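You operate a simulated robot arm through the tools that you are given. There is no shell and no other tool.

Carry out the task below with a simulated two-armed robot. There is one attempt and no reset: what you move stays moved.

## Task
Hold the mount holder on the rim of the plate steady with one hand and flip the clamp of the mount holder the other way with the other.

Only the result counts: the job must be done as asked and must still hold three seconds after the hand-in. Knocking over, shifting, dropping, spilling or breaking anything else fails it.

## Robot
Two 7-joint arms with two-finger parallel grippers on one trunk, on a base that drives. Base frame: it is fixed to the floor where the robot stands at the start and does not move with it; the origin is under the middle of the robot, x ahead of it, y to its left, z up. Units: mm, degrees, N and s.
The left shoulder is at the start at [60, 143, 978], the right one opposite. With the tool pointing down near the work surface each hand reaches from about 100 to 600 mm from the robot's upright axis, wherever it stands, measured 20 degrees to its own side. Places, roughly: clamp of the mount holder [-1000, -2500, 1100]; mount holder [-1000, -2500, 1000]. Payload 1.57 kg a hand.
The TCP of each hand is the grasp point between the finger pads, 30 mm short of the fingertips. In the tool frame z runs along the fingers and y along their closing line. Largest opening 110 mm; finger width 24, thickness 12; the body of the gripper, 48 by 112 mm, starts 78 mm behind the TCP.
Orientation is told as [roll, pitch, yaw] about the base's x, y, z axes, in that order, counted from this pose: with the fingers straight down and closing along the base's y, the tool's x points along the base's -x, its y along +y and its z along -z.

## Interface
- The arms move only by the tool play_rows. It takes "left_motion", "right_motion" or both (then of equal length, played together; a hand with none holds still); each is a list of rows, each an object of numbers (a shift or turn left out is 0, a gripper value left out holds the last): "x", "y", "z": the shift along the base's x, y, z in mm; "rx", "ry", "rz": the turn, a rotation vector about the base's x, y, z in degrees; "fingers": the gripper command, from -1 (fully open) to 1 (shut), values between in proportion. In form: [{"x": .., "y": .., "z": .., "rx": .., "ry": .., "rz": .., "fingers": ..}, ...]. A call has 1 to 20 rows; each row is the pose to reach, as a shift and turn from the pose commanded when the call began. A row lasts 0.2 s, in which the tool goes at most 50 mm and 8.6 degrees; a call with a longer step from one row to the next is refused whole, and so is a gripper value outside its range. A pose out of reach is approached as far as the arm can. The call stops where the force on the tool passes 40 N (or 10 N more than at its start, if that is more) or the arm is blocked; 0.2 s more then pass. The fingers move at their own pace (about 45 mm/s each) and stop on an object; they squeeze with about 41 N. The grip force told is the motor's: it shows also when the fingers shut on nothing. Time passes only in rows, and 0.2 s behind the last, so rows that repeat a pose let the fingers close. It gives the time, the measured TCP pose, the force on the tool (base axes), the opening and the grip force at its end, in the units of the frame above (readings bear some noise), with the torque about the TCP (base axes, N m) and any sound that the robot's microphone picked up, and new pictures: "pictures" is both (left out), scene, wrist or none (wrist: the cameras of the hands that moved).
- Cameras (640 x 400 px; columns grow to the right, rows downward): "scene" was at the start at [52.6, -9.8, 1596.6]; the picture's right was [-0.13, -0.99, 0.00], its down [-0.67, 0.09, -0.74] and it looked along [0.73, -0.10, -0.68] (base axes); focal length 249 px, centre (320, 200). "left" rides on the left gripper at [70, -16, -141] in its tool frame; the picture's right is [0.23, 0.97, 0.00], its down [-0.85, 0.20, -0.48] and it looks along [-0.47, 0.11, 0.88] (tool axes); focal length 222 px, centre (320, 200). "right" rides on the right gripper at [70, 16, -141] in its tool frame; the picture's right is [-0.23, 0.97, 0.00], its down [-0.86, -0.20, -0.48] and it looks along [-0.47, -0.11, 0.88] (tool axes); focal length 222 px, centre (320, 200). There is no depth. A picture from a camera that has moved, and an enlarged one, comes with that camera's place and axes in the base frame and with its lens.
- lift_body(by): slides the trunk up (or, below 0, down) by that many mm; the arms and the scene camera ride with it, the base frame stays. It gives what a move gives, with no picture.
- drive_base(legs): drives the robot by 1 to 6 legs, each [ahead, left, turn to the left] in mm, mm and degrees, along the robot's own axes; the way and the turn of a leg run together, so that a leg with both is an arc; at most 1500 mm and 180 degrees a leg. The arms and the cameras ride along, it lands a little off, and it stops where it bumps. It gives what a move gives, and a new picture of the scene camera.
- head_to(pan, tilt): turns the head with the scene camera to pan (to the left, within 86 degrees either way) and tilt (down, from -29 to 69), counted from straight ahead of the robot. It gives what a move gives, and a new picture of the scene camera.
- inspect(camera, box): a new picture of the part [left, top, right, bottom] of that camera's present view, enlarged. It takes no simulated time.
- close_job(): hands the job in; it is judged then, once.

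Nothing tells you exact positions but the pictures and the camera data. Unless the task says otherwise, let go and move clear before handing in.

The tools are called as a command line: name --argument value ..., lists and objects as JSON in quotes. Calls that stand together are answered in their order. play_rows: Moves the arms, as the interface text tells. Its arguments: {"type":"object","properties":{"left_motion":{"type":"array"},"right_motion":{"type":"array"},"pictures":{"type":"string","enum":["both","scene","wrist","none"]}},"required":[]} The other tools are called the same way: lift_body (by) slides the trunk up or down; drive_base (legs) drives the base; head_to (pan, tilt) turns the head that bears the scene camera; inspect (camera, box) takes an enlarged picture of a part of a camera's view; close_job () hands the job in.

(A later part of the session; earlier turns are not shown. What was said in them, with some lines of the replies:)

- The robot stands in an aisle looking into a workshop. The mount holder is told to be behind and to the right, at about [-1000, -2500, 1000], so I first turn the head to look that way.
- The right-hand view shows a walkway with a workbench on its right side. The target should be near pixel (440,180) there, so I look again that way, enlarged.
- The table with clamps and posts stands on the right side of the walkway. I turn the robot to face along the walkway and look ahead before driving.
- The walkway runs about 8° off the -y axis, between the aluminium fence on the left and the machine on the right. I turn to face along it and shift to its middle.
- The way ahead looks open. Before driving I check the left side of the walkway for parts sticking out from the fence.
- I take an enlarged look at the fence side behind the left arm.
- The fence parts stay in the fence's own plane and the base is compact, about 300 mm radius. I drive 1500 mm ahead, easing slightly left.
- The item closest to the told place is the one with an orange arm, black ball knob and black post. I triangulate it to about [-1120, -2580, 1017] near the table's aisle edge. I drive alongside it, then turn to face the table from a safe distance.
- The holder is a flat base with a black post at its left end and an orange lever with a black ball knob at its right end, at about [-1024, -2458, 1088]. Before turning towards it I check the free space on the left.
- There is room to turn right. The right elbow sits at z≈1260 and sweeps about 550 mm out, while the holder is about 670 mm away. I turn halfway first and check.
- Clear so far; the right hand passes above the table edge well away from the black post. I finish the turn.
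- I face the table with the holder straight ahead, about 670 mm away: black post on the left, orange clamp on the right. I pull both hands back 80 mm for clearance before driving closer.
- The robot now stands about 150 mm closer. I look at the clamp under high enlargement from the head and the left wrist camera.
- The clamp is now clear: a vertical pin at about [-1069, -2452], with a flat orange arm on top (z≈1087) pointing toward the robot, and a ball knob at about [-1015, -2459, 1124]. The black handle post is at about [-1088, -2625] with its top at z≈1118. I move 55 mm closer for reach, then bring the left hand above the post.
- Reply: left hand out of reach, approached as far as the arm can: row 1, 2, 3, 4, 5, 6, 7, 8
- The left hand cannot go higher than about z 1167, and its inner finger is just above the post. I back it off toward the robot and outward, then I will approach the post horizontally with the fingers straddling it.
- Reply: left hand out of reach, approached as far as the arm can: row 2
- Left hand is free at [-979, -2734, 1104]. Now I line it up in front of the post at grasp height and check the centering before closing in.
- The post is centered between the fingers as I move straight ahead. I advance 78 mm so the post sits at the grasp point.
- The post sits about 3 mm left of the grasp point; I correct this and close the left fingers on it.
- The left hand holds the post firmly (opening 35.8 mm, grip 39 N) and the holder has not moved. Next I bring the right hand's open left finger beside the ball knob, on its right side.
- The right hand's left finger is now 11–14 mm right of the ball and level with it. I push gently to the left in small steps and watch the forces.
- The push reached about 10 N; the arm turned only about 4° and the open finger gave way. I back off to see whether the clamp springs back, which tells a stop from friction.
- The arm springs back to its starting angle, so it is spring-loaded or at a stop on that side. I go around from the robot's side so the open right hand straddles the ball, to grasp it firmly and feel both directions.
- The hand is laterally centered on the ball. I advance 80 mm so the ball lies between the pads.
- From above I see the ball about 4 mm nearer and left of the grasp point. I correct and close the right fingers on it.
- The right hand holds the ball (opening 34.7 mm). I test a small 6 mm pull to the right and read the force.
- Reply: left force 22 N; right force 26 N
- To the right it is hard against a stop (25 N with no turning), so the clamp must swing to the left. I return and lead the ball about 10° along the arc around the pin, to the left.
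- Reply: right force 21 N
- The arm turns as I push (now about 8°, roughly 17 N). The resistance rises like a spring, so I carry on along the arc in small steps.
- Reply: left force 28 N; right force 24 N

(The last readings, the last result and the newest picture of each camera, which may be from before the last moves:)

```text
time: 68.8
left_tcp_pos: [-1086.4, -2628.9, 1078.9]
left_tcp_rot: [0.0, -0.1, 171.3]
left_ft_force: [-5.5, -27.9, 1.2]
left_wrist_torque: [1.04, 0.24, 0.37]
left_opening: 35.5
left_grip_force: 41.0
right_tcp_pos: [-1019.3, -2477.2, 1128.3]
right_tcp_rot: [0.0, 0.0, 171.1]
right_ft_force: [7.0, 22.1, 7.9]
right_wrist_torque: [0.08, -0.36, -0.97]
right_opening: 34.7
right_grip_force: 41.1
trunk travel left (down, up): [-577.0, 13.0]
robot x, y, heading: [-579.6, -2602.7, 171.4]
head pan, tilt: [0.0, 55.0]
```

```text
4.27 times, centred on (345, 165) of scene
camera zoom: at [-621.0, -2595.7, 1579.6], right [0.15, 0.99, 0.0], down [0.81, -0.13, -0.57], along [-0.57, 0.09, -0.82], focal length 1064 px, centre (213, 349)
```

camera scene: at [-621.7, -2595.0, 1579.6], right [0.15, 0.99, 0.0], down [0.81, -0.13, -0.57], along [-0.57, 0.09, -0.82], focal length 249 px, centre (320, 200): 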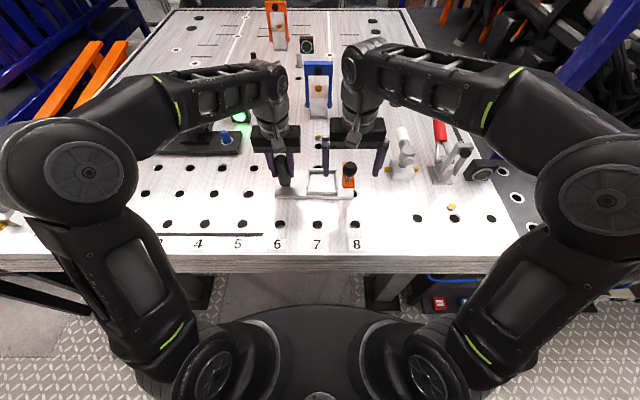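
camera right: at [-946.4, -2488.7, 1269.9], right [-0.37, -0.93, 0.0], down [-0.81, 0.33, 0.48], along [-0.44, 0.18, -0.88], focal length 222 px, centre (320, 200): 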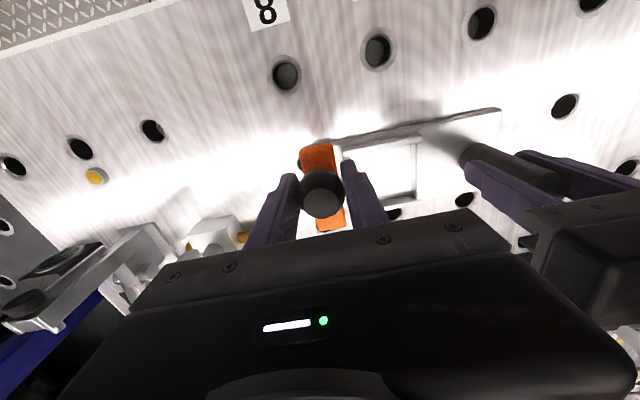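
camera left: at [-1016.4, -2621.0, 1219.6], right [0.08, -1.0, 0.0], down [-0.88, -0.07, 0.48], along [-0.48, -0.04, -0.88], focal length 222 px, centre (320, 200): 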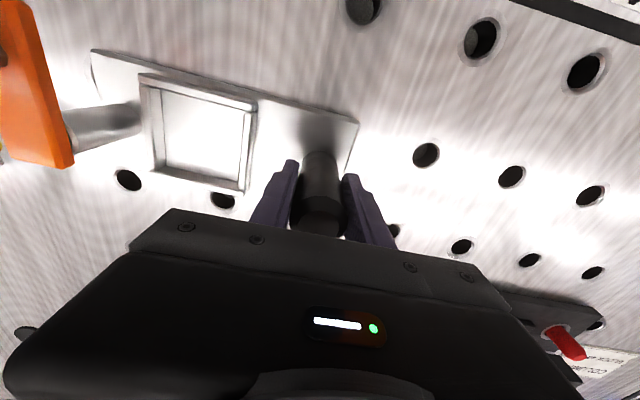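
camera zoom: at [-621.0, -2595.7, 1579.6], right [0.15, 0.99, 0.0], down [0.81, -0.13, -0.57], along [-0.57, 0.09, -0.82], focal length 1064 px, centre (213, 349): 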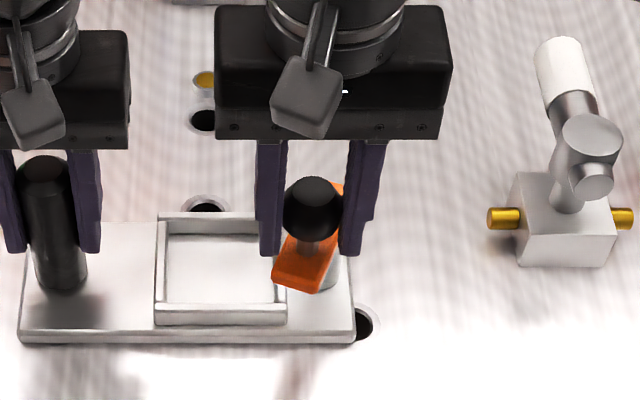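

The clamp arm has clearly swung (about 18–20°), pivoting around the pin. The hand feels twist from the ball not spinning freely in the grip, so I let the hand's yaw follow as I continue along the arc.

play_rows --right_motion '[{"rz": -7}, {"x": -1.2, "y": -1.9, "rz": -13}, {"x": -2.4, "y": -3.75, "rz": -18}, {"x": -3.7, "y": -5.5, "rz": -22}, {"x": -5.1, "y": -7.3, "rz": -26}, {"x": -6.6, "y": -8.9, "rz": -30}, {"x": -8.1, "y": -10.5, "rz": -34}, {"x": -8.1, "y": -10.5, "rz": -34}]' --pictures "wrist"

inspect --camera "scene" --box '[240, 100, 420, 210]'

```text
time: 70.5
left_tcp_pos: [-1086.7, -2623.4, 1077.8]
left_tcp_rot: [-0.2, 0.0, 171.0]
left_ft_force: [7.6, 31.8, -0.3]
left_wrist_torque: [-1.4, 0.64, -0.35]
left_opening: 35.6
left_grip_force: 40.6
right_tcp_pos: [-1028.9, -2491.7, 1128.0]
right_tcp_rot: [0.3, 0.0, 137.2]
right_ft_force: [-6.0, -30.4, 2.2]
right_wrist_torque: [0.09, 0.03, 1.12]
right_opening: 34.0
right_grip_force: 41.2
trunk travel left (down, up): [-577.0, 13.0]
robot x, y, heading: [-577.9, -2599.6, 171.2]
head pan, tilt: [0.0, 55.0]
camera right: at [-987.0, -2550.3, 1268.9], right [-0.83, -0.56, 0.0], down [-0.49, 0.73, 0.48], along [-0.27, 0.39, -0.88], focal length 222 px, centre (320, 200)
```

right: 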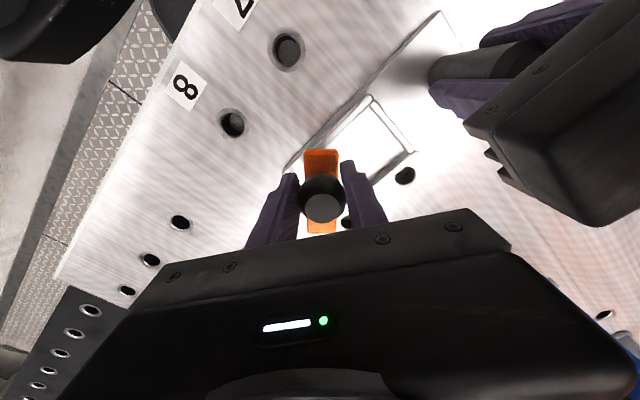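

```text
3.56 times, centred on (330, 155) of scene
camera zoom: at [-621.9, -2594.7, 1579.6], right [0.15, 0.99, 0.0], down [0.81, -0.13, -0.57], along [-0.57, 0.09, -0.82], focal length 887 px, centre (284, 360)
```

zoom: 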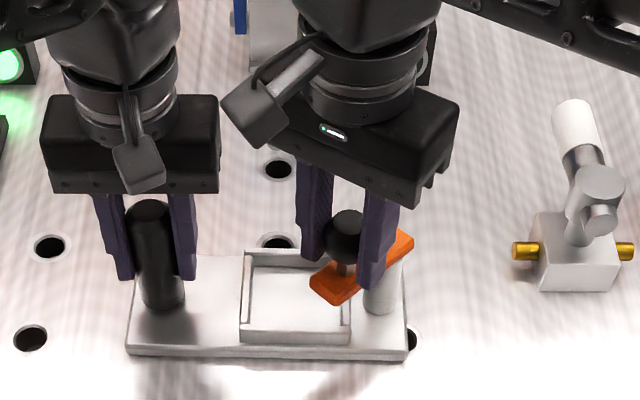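

Past the middle the spring now pulls the clamp onward (force reversed, about 30 N to the left), so it is a two-position clamp. I keep leading it along the arc in a controlled way.

play_rows --right_motion '[{"x": -1.6, "y": -1.5}, {"x": -3.3, "y": -3.0}, {"x": -5.0, "y": -4.4}, {"x": -6.8, "y": -5.7}, {"x": -8.6, "y": -7.0}, {"x": -10.5, "y": -8.1, "rz": -2}, {"x": -12.5, "y": -9.2, "rz": -4}, {"x": -14.5, "y": -10.2, "rz": -4}, {"x": -14.5, "y": -10.2, "rz": -4}]' --pictures "none"

inspect --camera "scene" --box '[240, 100, 420, 210]'

```text
time: 72.5
left_tcp_pos: [-1087.2, -2629.2, 1079.3]
left_tcp_rot: [0.0, -0.1, 171.3]
left_ft_force: [-4.4, -9.1, -0.7]
left_wrist_torque: [1.46, 0.29, 0.37]
left_opening: 35.4
left_grip_force: 40.7
right_tcp_pos: [-1041.6, -2497.2, 1128.7]
right_tcp_rot: [-0.2, -0.3, 133.0]
right_ft_force: [7.6, 8.8, 8.2]
right_wrist_torque: [0.16, -0.05, -0.52]
right_opening: 34.0
right_grip_force: 40.9
trunk travel left (down, up): [-577.0, 13.0]
robot x, y, heading: [-580.0, -2602.1, 171.2]
head pan, tilt: [0.0, 55.0]
```

```text
3.56 times, centred on (330, 155) of scene
camera zoom: at [-620.6, -2595.4, 1579.7], right [0.15, 0.99, 0.0], down [0.81, -0.13, -0.57], along [-0.57, 0.09, -0.82], focal length 887 px, centre (284, 360)
```

zoom: 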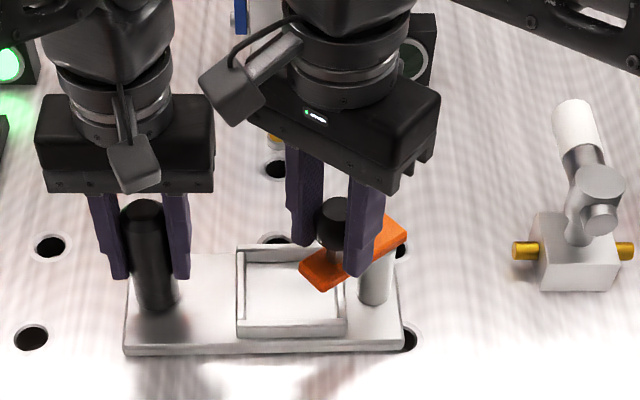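

Net torque on the clamp is about zero here, near its middle. I keep going to about 70° of swing, with the yaw following a bit more.

play_rows --right_motion '[{"x": -2.0, "y": -0.8, "rz": -3}, {"x": -4.1, "y": -1.7, "rz": -5}, {"x": -6.2, "y": -2.4, "rz": -6}, {"x": -8.3, "y": -3.0, "rz": -7}, {"x": -10.5, "y": -3.5, "rz": -8}, {"x": -12.7, "y": -4.0, "rz": -8}, {"x": -12.7, "y": -4.0, "rz": -8}]' --pictures "wrist"

inspect --camera "scene" --box '[240, 100, 420, 210]'

```text
time: 74.2
left_tcp_pos: [-1086.2, -2626.8, 1079.6]
left_tcp_rot: [0.1, 0.0, 171.2]
left_ft_force: [-1.2, -24.7, 0.6]
left_wrist_torque: [1.3, 0.5, 0.24]
left_opening: 35.7
left_grip_force: 40.8
right_tcp_pos: [-1054.3, -2500.2, 1128.1]
right_tcp_rot: [0.1, -0.2, 125.0]
right_ft_force: [5.7, 24.3, 10.6]
right_wrist_torque: [0.07, -0.07, -0.78]
right_opening: 34.2
right_grip_force: 41.1
trunk travel left (down, up): [-577.0, 13.0]
robot x, y, heading: [-581.7, -2601.9, 170.9]
head pan, tilt: [0.0, 55.0]
camera right: at [-1027.1, -2568.3, 1268.5], right [-0.93, -0.37, 0.0], down [-0.33, 0.81, 0.48], along [-0.18, 0.45, -0.88], focal length 222 px, centre (320, 200)
```

right: 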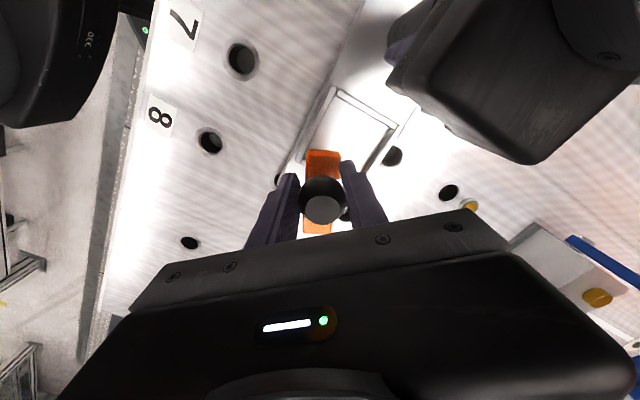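

```text
3.56 times, centred on (330, 155) of scene
camera zoom: at [-620.3, -2595.0, 1579.7], right [0.15, 0.99, 0.0], down [0.81, -0.13, -0.57], along [-0.57, 0.09, -0.82], focal length 887 px, centre (284, 360)
```

zoom: 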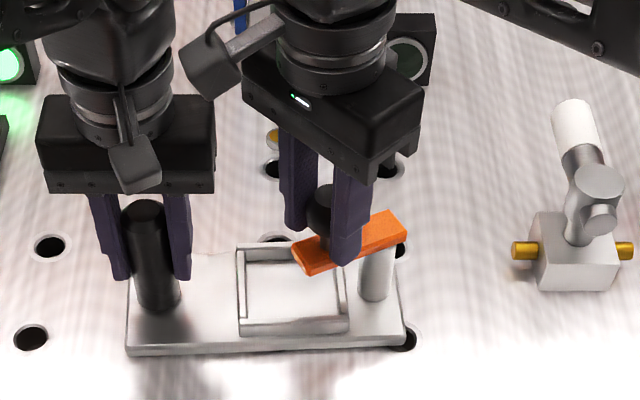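

The clamp now pushes onward by itself, though I am pulling about 5 mm too far outward from the pin. I correct that, then loosen the right fingers so the clamp can settle at its other end.

play_rows --right_motion '[{"x": 0.1, "y": 1.8}, {"x": -1.0, "y": 3.6}, {"x": -2.0, "y": 3.6}, {"x": -2.0, "y": 3.6, "fingers": 0.2}, {"x": -2.0, "y": 3.6, "fingers": -0.1}, {"x": -2.0, "y": 3.6, "fingers": -0.27}, {"x": -2.0, "y": 3.6, "fingers": -0.27}, {"x": -2.0, "y": 3.6, "fingers": -0.27}]' --pictures "wrist"

inspect --camera "scene" --box '[240, 100, 420, 210]'

```text
time: 76.0
left_tcp_pos: [-1086.7, -2626.4, 1078.1]
left_tcp_rot: [0.1, -0.2, 171.1]
left_ft_force: [0.4, 3.4, 2.5]
left_wrist_torque: [-0.41, 0.44, -0.22]
left_opening: 35.3
left_grip_force: 41.4
right_tcp_pos: [-1056.6, -2497.5, 1127.2]
right_tcp_rot: [-0.1, 0.0, 125.1]
right_ft_force: [0.6, 0.3, -0.4]
right_wrist_torque: [0.03, 0.01, -0.02]
right_opening: 70.1
right_grip_force: 0.1
trunk travel left (down, up): [-577.0, 13.0]
robot x, y, heading: [-580.6, -2603.1, 171.1]
head pan, tilt: [0.0, 55.0]
camera right: at [-1029.5, -2565.6, 1268.0], right [-0.93, -0.37, 0.0], down [-0.33, 0.81, 0.48], along [-0.18, 0.44, -0.88], focal length 222 px, centre (320, 200)
```

right: 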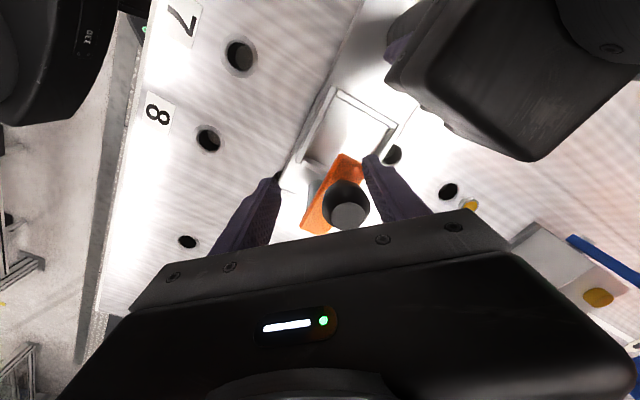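

```text
3.56 times, centred on (330, 155) of scene
camera zoom: at [-621.6, -2594.3, 1579.6], right [0.15, 0.99, 0.0], down [0.81, -0.13, -0.57], along [-0.57, 0.09, -0.82], focal length 887 px, centre (284, 360)
```

zoom: 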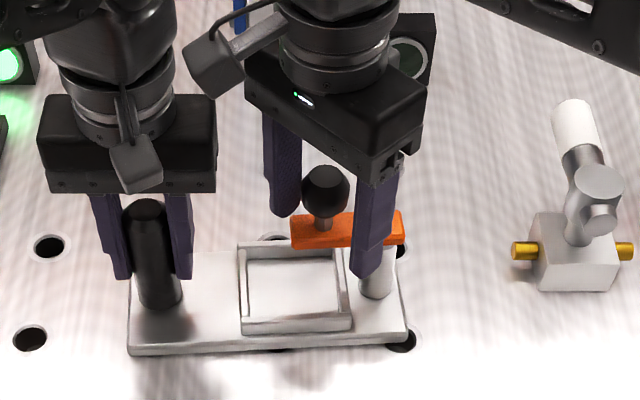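

The clamp snapped on by itself and now points left along the holder, over the recess. I shift the right hand a little so neither finger touches the ball, to see whether it is truly resting at its end stop.

play_rows --right_motion '[{"x": -6, "y": 1}, {"x": -12, "y": 2}, {"x": -12, "y": 2, "z": 6}, {"x": -12, "y": 2, "z": 6}]' --pictures "wrist"

inspect --camera "scene" --box '[270, 120, 380, 200]'

inspect --camera "right" --box '[240, 60, 460, 240]'

```text
time: 77.0
left_tcp_pos: [-1086.7, -2625.3, 1079.0]
left_tcp_rot: [-0.1, 0.1, 171.2]
left_ft_force: [-0.4, 4.1, 2.6]
left_wrist_torque: [-0.44, 0.2, -0.05]
left_opening: 35.4
left_grip_force: 41.0
right_tcp_pos: [-1068.4, -2497.3, 1134.3]
right_tcp_rot: [0.1, -0.2, 125.0]
right_ft_force: [-0.5, 0.2, 0.3]
right_wrist_torque: [0.0, -0.03, 0.04]
right_opening: 69.9
right_grip_force: 0.1
trunk travel left (down, up): [-577.0, 13.0]
robot x, y, heading: [-579.2, -2603.1, 171.1]
head pan, tilt: [0.0, 55.0]
camera right: at [-1041.3, -2562.9, 1274.6], right [-0.93, -0.37, 0.0], down [-0.33, 0.81, 0.48], along [-0.18, 0.44, -0.88], focal length 222 px, centre (320, 200)
```

right: 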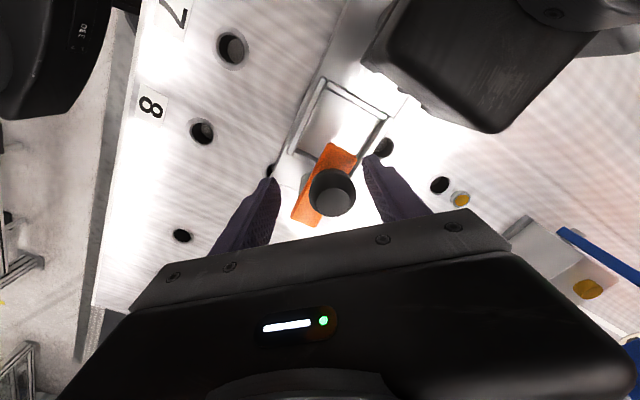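

```text
5.00 times, centred on (325, 160) of scene
camera zoom: at [-621.5, -2594.5, 1579.6], right [0.15, 0.99, 0.0], down [0.81, -0.13, -0.57], along [-0.57, 0.09, -0.82], focal length 1247 px, centre (295, 400)
```

zoom: 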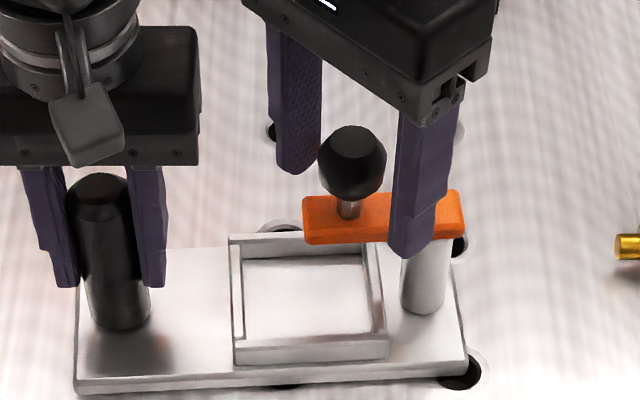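

```text
2.22 times, centred on (350, 150) of right
camera zoom: at [-1041.3, -2562.9, 1274.6], right [-0.93, -0.37, 0.0], down [-0.33, 0.81, 0.48], along [-0.18, 0.44, -0.88], focal length 494 px, centre (253, 311)
```

zoom: 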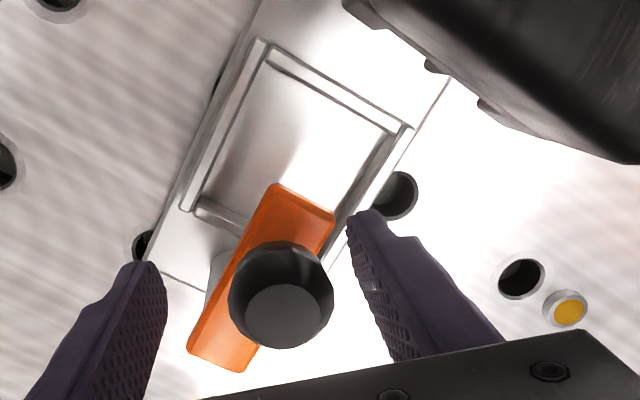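

The clamp rests free of the fingers, parallel to the holder's long side, over the recess. I now back the right hand out away from the ball (it stays between the open fingers), then turn it back to its normal yaw.

play_rows --right_motion '[{"x": -3, "y": -2, "z": 8}, {"x": -3, "y": -2, "z": 12}, {"x": -14, "y": 14, "z": 12}, {"x": -27, "y": 33, "z": 12}, {"x": -39, "y": 50, "z": 12}, {"x": -45, "y": 62, "z": 12}, {"x": -45, "y": 80, "z": 12, "rz": 8}, {"x": -42, "y": 98, "z": 12, "rz": 16}, {"x": -38, "y": 107, "z": 12, "rz": 24}, {"x": -34, "y": 110, "z": 12, "rz": 32}, {"x": -30, "y": 110, "z": 12, "rz": 40}, {"x": -26, "y": 110, "z": 12, "rz": 46}, {"x": -26, "y": 110, "z": 12, "rz": 46}]' --pictures "both"

inspect --camera "scene" --box '[270, 110, 420, 210]'

```text
time: 79.8
left_tcp_pos: [-1085.7, -2626.8, 1078.6]
left_tcp_rot: [-0.1, 0.0, 171.2]
left_ft_force: [1.2, 0.3, 2.5]
left_wrist_torque: [0.59, 0.3, -0.18]
left_opening: 35.5
left_grip_force: 41.0
right_tcp_pos: [-1093.8, -2384.2, 1153.3]
right_tcp_rot: [-3.3, -2.5, 166.1]
right_ft_force: [0.5, 0.1, 0.4]
right_wrist_torque: [-0.03, 0.03, 0.0]
right_opening: 70.0
right_grip_force: 0.0
right hand out of reach, approached as far as the arm can: row 3, 4, 5, 6, 7, 8, 9, 10, 11, 12, 13
trunk travel left (down, up): [-577.0, 13.0]
robot x, y, heading: [-582.0, -2602.2, 171.4]
head pan, tilt: [0.0, 55.0]
camera scene: at [-621.6, -2594.6, 1579.6], right [0.15, 0.99, 0.0], down [0.81, -0.13, -0.57], along [-0.57, 0.09, -0.82], focal length 249 px, centre (320, 200)
camera right: at [-1025.8, -2425.8, 1289.9], right [-0.46, -0.89, -0.05], down [-0.77, 0.37, 0.53], along [-0.45, 0.28, -0.85], focal length 222 px, centre (320, 200)
```

scene: 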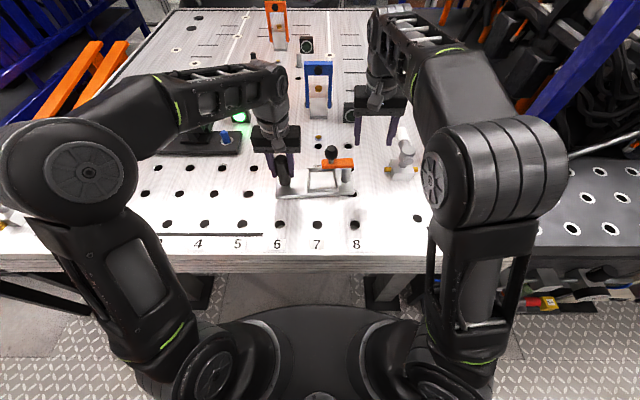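
right: 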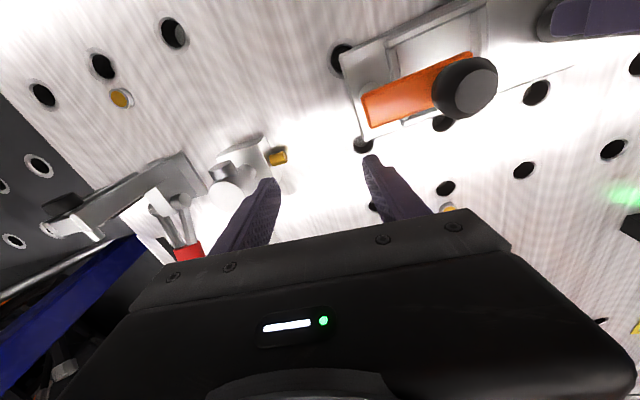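

```text
4.00 times, centred on (345, 160) of scene
camera zoom: at [-621.6, -2594.6, 1579.6], right [0.15, 0.99, 0.0], down [0.81, -0.13, -0.57], along [-0.57, 0.09, -0.82], focal length 997 px, centre (220, 360)
```

zoom: 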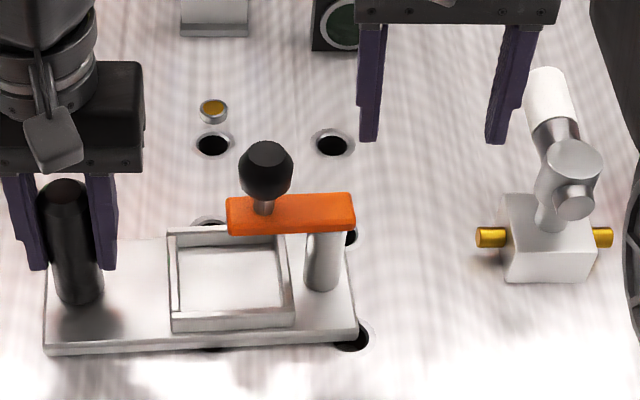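

The clamp now lies exactly parallel to the holder, the other way than before, and stays there untouched. I move the right hand back toward the robot, clear of everything.

play_rows --right_motion '[{"x": 25, "y": 0}, {"x": 55, "y": 3, "z": -4}, {"x": 90, "y": 8, "z": -6}, {"x": 120, "y": 8, "z": -6}, {"x": 120, "y": 8, "z": -6}]' --pictures "both"

inspect --camera "scene" --box '[260, 120, 400, 210]'

```text
time: 81.0
left_tcp_pos: [-1087.3, -2626.9, 1079.4]
left_tcp_rot: [-0.1, 0.0, 171.1]
left_ft_force: [0.6, -2.0, 1.6]
left_wrist_torque: [0.7, -0.21, -0.23]
left_opening: 35.3
left_grip_force: 41.2
right_tcp_pos: [-972.3, -2375.4, 1145.7]
right_tcp_rot: [-3.4, -2.5, 166.1]
right_ft_force: [-0.9, -0.5, -0.1]
right_wrist_torque: [0.02, -0.01, 0.02]
right_opening: 70.0
right_grip_force: 0.1
trunk travel left (down, up): [-577.0, 13.0]
robot x, y, heading: [-576.8, -2604.7, 171.2]
head pan, tilt: [0.0, 55.0]
camera scene: at [-621.7, -2595.2, 1579.6], right [0.15, 0.99, 0.0], down [0.81, -0.13, -0.57], along [-0.57, 0.09, -0.82], focal length 249 px, centre (320, 200)
camera right: at [-905.6, -2418.3, 1282.7], right [-0.46, -0.89, -0.05], down [-0.77, 0.37, 0.53], along [-0.45, 0.28, -0.85], focal length 222 px, centre (320, 200)
```

scene: 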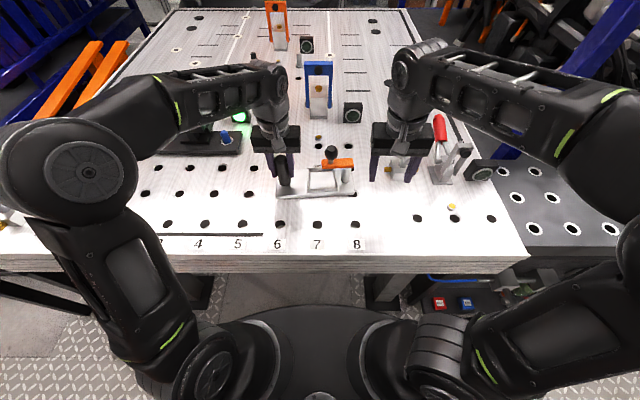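
right: 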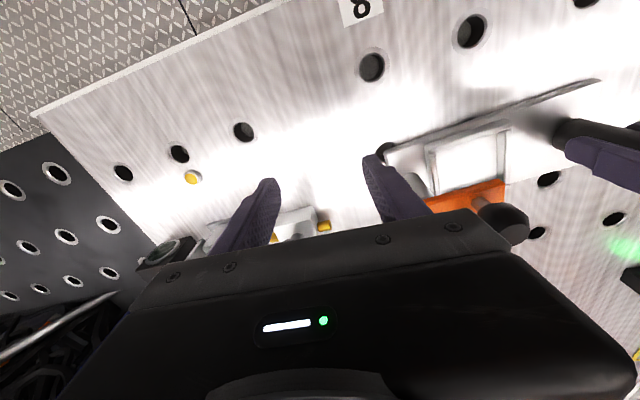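

```text
4.44 times, centred on (330, 165) of scene
camera zoom: at [-621.7, -2595.2, 1579.6], right [0.15, 0.99, 0.0], down [0.81, -0.13, -0.57], along [-0.57, 0.09, -0.82], focal length 1108 px, centre (276, 356)
```

zoom: 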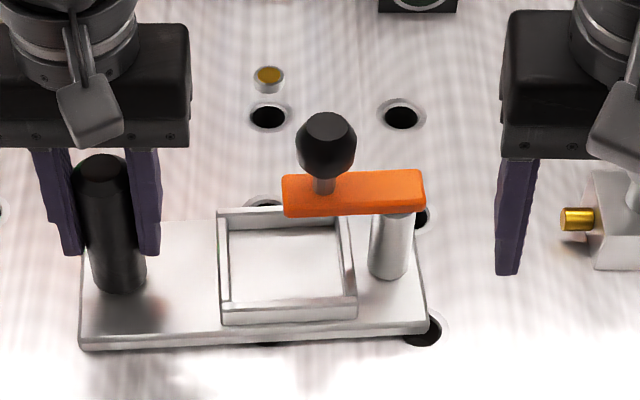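

The flip is done, but comparing pictures the holder has turned about 4.6° around the post (right end pushed away from me). While still gripping the post, I turn it back by rotating the left hand.

play_rows --left_motion '[{"rz": -1}, {"rz": -2}, {"rz": -3}, {"rz": -4}, {"rz": -4.8}, {"rz": -4.8}]' --pictures "none"

inspect --camera "scene" --box '[235, 130, 385, 220]'

```text
time: 82.3
left_tcp_pos: [-1087.5, -2627.4, 1077.7]
left_tcp_rot: [0.0, 0.0, 166.2]
left_ft_force: [-0.9, -2.4, 1.0]
left_wrist_torque: [0.52, -0.05, -0.02]
left_opening: 35.4
left_grip_force: 41.4
right_tcp_pos: [-974.6, -2376.5, 1145.2]
right_tcp_rot: [-3.2, -2.4, 166.0]
right_ft_force: [-0.4, -0.3, 0.2]
right_wrist_torque: [0.0, 0.03, 0.01]
right_opening: 70.0
right_grip_force: 0.0
trunk travel left (down, up): [-577.0, 13.0]
robot x, y, heading: [-582.5, -2601.6, 171.3]
head pan, tilt: [0.0, 55.0]
```

```text
4.27 times, centred on (310, 175) of scene
camera zoom: at [-622.0, -2595.1, 1579.6], right [0.15, 0.99, 0.0], down [0.81, -0.13, -0.57], along [-0.57, 0.09, -0.82], focal length 1064 px, centre (363, 307)
```

zoom: 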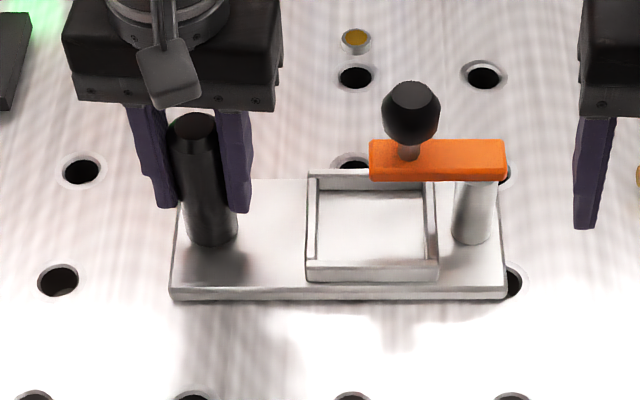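

Nearly restored; about 1° remains. I add one degree, then look.

play_rows --left_motion '[{"rz": -0.6}, {"x": -0.2, "y": -1.0, "rz": -1.2}, {"x": -0.2, "y": -1.0, "rz": -1.2}]' --pictures "none"

inspect --camera "scene" --box '[235, 130, 385, 220]'

inspect --camera "left" --box '[0, 0, 640, 400]'

```text
time: 83.2
left_tcp_pos: [-1087.6, -2627.7, 1077.8]
left_tcp_rot: [0.1, 0.0, 165.0]
left_ft_force: [0.8, 1.2, -0.3]
left_wrist_torque: [0.24, 0.1, -0.16]
left_opening: 35.4
left_grip_force: 41.3
right_tcp_pos: [-974.1, -2375.3, 1146.7]
right_tcp_rot: [-3.3, -2.4, 166.1]
right_ft_force: [-0.2, 0.6, 0.2]
right_wrist_torque: [0.01, 0.01, 0.02]
right_opening: 69.9
right_grip_force: 0.0
trunk travel left (down, up): [-577.0, 13.0]
robot x, y, heading: [-576.7, -2604.6, 171.3]
head pan, tilt: [0.0, 55.0]
```

```text
4.27 times, centred on (310, 175) of scene
camera zoom: at [-622.0, -2594.7, 1579.6], right [0.15, 0.99, 0.0], down [0.81, -0.13, -0.57], along [-0.57, 0.09, -0.82], focal length 1064 px, centre (363, 307)
```

zoom: 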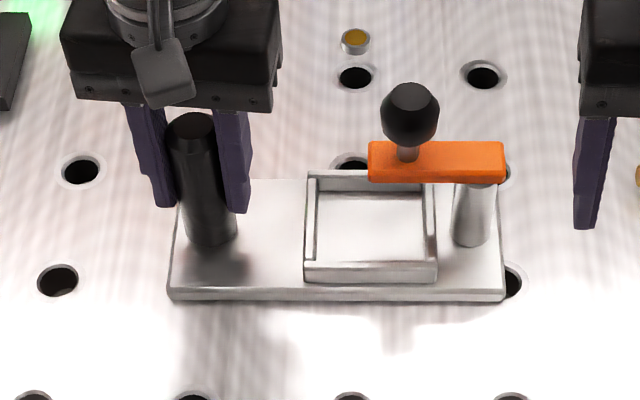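

```text
1.00 times, centred on (320, 200) of left (not enlarged: the box is as wide or as high as the picture)
camera zoom: at [-1016.9, -2629.7, 1219.7], right [-0.03, -1.0, 0.0], down [-0.88, 0.03, 0.48], along [-0.48, 0.01, -0.88], focal length 222 px, centre (320, 200)
```

zoom: 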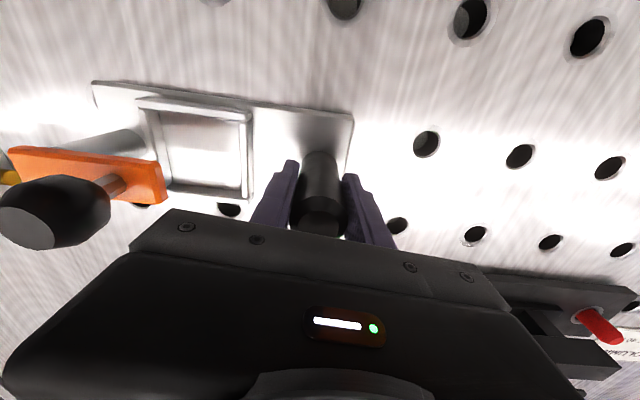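

The holder is back within about 1–2 mm of its original place and the clamp stays flipped. I open the left hand gently and back it straight out toward the robot.

play_rows --left_motion '[{"fingers": 0.2}, {"fingers": -0.1}, {"fingers": -0.45}, {"fingers": -0.45}, {"fingers": -0.45}, {"x": 20, "y": -5}, {"x": 45, "y": -12}, {"x": 75, "y": -20}, {"x": 105, "y": -28}, {"x": 125, "y": -45}, {"x": 125, "y": -45}]' --pictures "both"

inspect --camera "scene" --box '[235, 130, 385, 220]'

```text
time: 85.5
left_tcp_pos: [-962.2, -2673.0, 1079.6]
left_tcp_rot: [0.0, 0.0, 165.2]
left_ft_force: [-0.2, 0.4, 0.0]
left_wrist_torque: [0.0, -0.02, 0.02]
left_opening: 80.0
left_grip_force: 0.1
right_tcp_pos: [-972.7, -2373.7, 1145.8]
right_tcp_rot: [-3.3, -2.4, 166.1]
right_ft_force: [-0.2, -0.7, 0.8]
right_wrist_torque: [-0.02, -0.02, 0.04]
right_opening: 70.0
right_grip_force: 0.0
trunk travel left (down, up): [-577.0, 13.0]
robot x, y, heading: [-581.9, -2600.2, 171.0]
head pan, tilt: [0.0, 55.0]
camera scene: at [-622.3, -2594.5, 1579.6], right [0.15, 0.99, 0.0], down [0.81, -0.13, -0.57], along [-0.57, 0.09, -0.82], focal length 249 px, centre (320, 200)
camera left: at [-891.2, -2675.2, 1220.7], right [-0.03, -1.0, 0.0], down [-0.88, 0.03, 0.48], along [-0.48, 0.01, -0.88], focal length 222 px, centre (320, 200)
```

scene: 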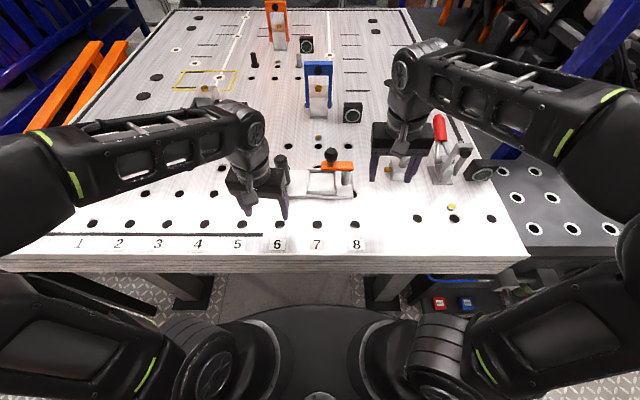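
left: 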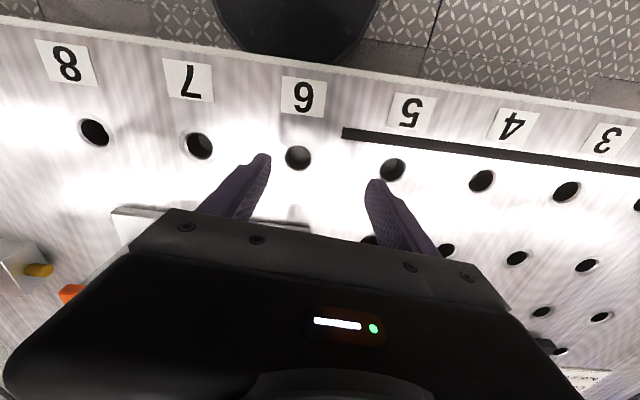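

```text
4.27 times, centred on (310, 175) of scene
camera zoom: at [-622.3, -2594.5, 1579.6], right [0.15, 0.99, 0.0], down [0.81, -0.13, -0.57], along [-0.57, 0.09, -0.82], focal length 1064 px, centre (363, 307)
```

zoom: 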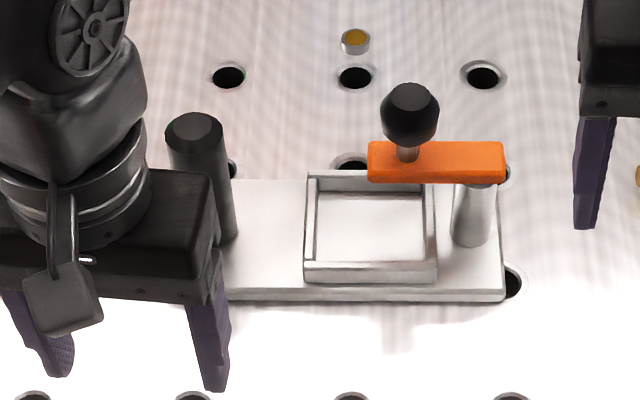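

Both hands are off and the holder stands still. I move the left hand further clear and check that the neighbouring items have not moved.

play_rows --left_motion '[{"x": 5, "y": -35, "z": 15}, {"x": 10, "y": -70, "z": 30}, {"x": 10, "y": -70, "z": 30}]' --right_motion '[{"x": 20, "y": 5}, {"x": 40, "y": 10}, {"x": 40, "y": 10}]' --pictures "scene"

inspect --camera "scene" --box '[270, 120, 420, 210]'

inspect --camera "scene" --box '[130, 0, 530, 260]'

```text
time: 86.3
left_tcp_pos: [-953.0, -2741.7, 1110.3]
left_tcp_rot: [-0.1, 0.0, 165.1]
left_ft_force: [-0.3, -0.2, 0.1]
left_wrist_torque: [0.0, -0.01, -0.01]
left_opening: 80.0
left_grip_force: 0.0
right_tcp_pos: [-933.2, -2365.2, 1147.5]
right_tcp_rot: [-3.4, -2.3, 166.1]
right_ft_force: [-0.8, 0.0, -0.2]
right_wrist_torque: [0.03, -0.01, -0.03]
right_opening: 70.1
right_grip_force: 0.1
trunk travel left (down, up): [-577.0, 13.0]
robot x, y, heading: [-580.4, -2601.2, 171.2]
head pan, tilt: [0.0, 55.0]
camera scene: at [-622.3, -2594.8, 1579.6], right [0.15, 0.99, 0.0], down [0.81, -0.13, -0.57], along [-0.57, 0.09, -0.82], focal length 249 px, centre (320, 200)
```

scene: 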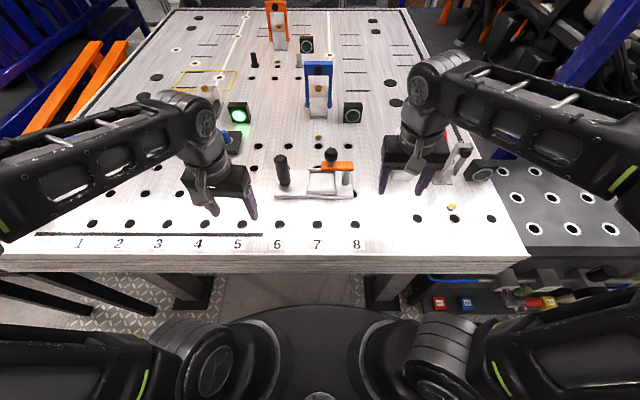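

```text
4.27 times, centred on (345, 165) of scene
camera zoom: at [-622.3, -2594.8, 1579.6], right [0.15, 0.99, 0.0], down [0.81, -0.13, -0.57], along [-0.57, 0.09, -0.82], focal length 1064 px, centre (213, 349)
```

zoom: 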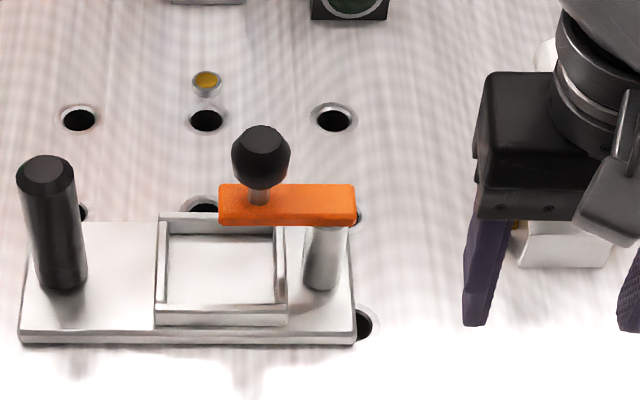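

```text
1.54 times, centred on (330, 130) of scene
camera zoom: at [-622.3, -2594.8, 1579.6], right [0.15, 0.99, 0.0], down [0.81, -0.13, -0.57], along [-0.57, 0.09, -0.82], focal length 384 px, centre (305, 308)
```

zoom: 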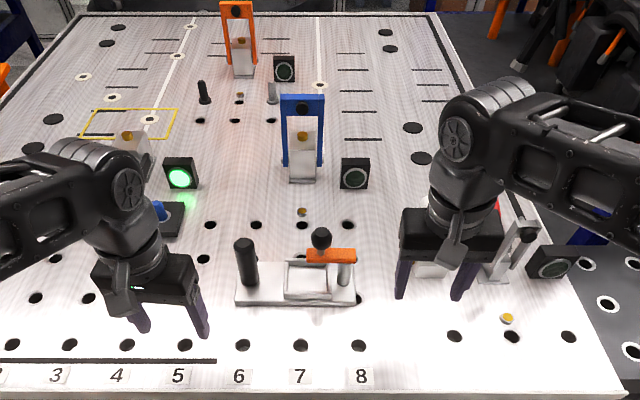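

The holder sits where it started, the clamp arm now points the other way along the holder and stays there, and both hands are clear with nothing else moved. I hand the job in.

close_job

```text
The job is handed in.
```

The clamp on the mount holder is flipped and the job is handed in; I haven't been told whether it passed. The orange arm used to point toward the robot and now points left along the holder, over the recess. That is about 90° from where it was.

- **Flip:** The clamp resisted at first. Past its middle it swung on by itself and came to rest parallel to the holder. It stayed there after both hands let go. I took this as its other end position and did not push further to confirm a stop.
- **Holding:** The left hand gripped the black post the whole time. During the flip the holder still turned about 4.6° around the post. I turned it back while still gripping it, and it now sits within about 1–2 mm of where it started.
- **Surroundings:** Both hands are open and clear of the holder. I saw no other item on the table moved or knocked over.
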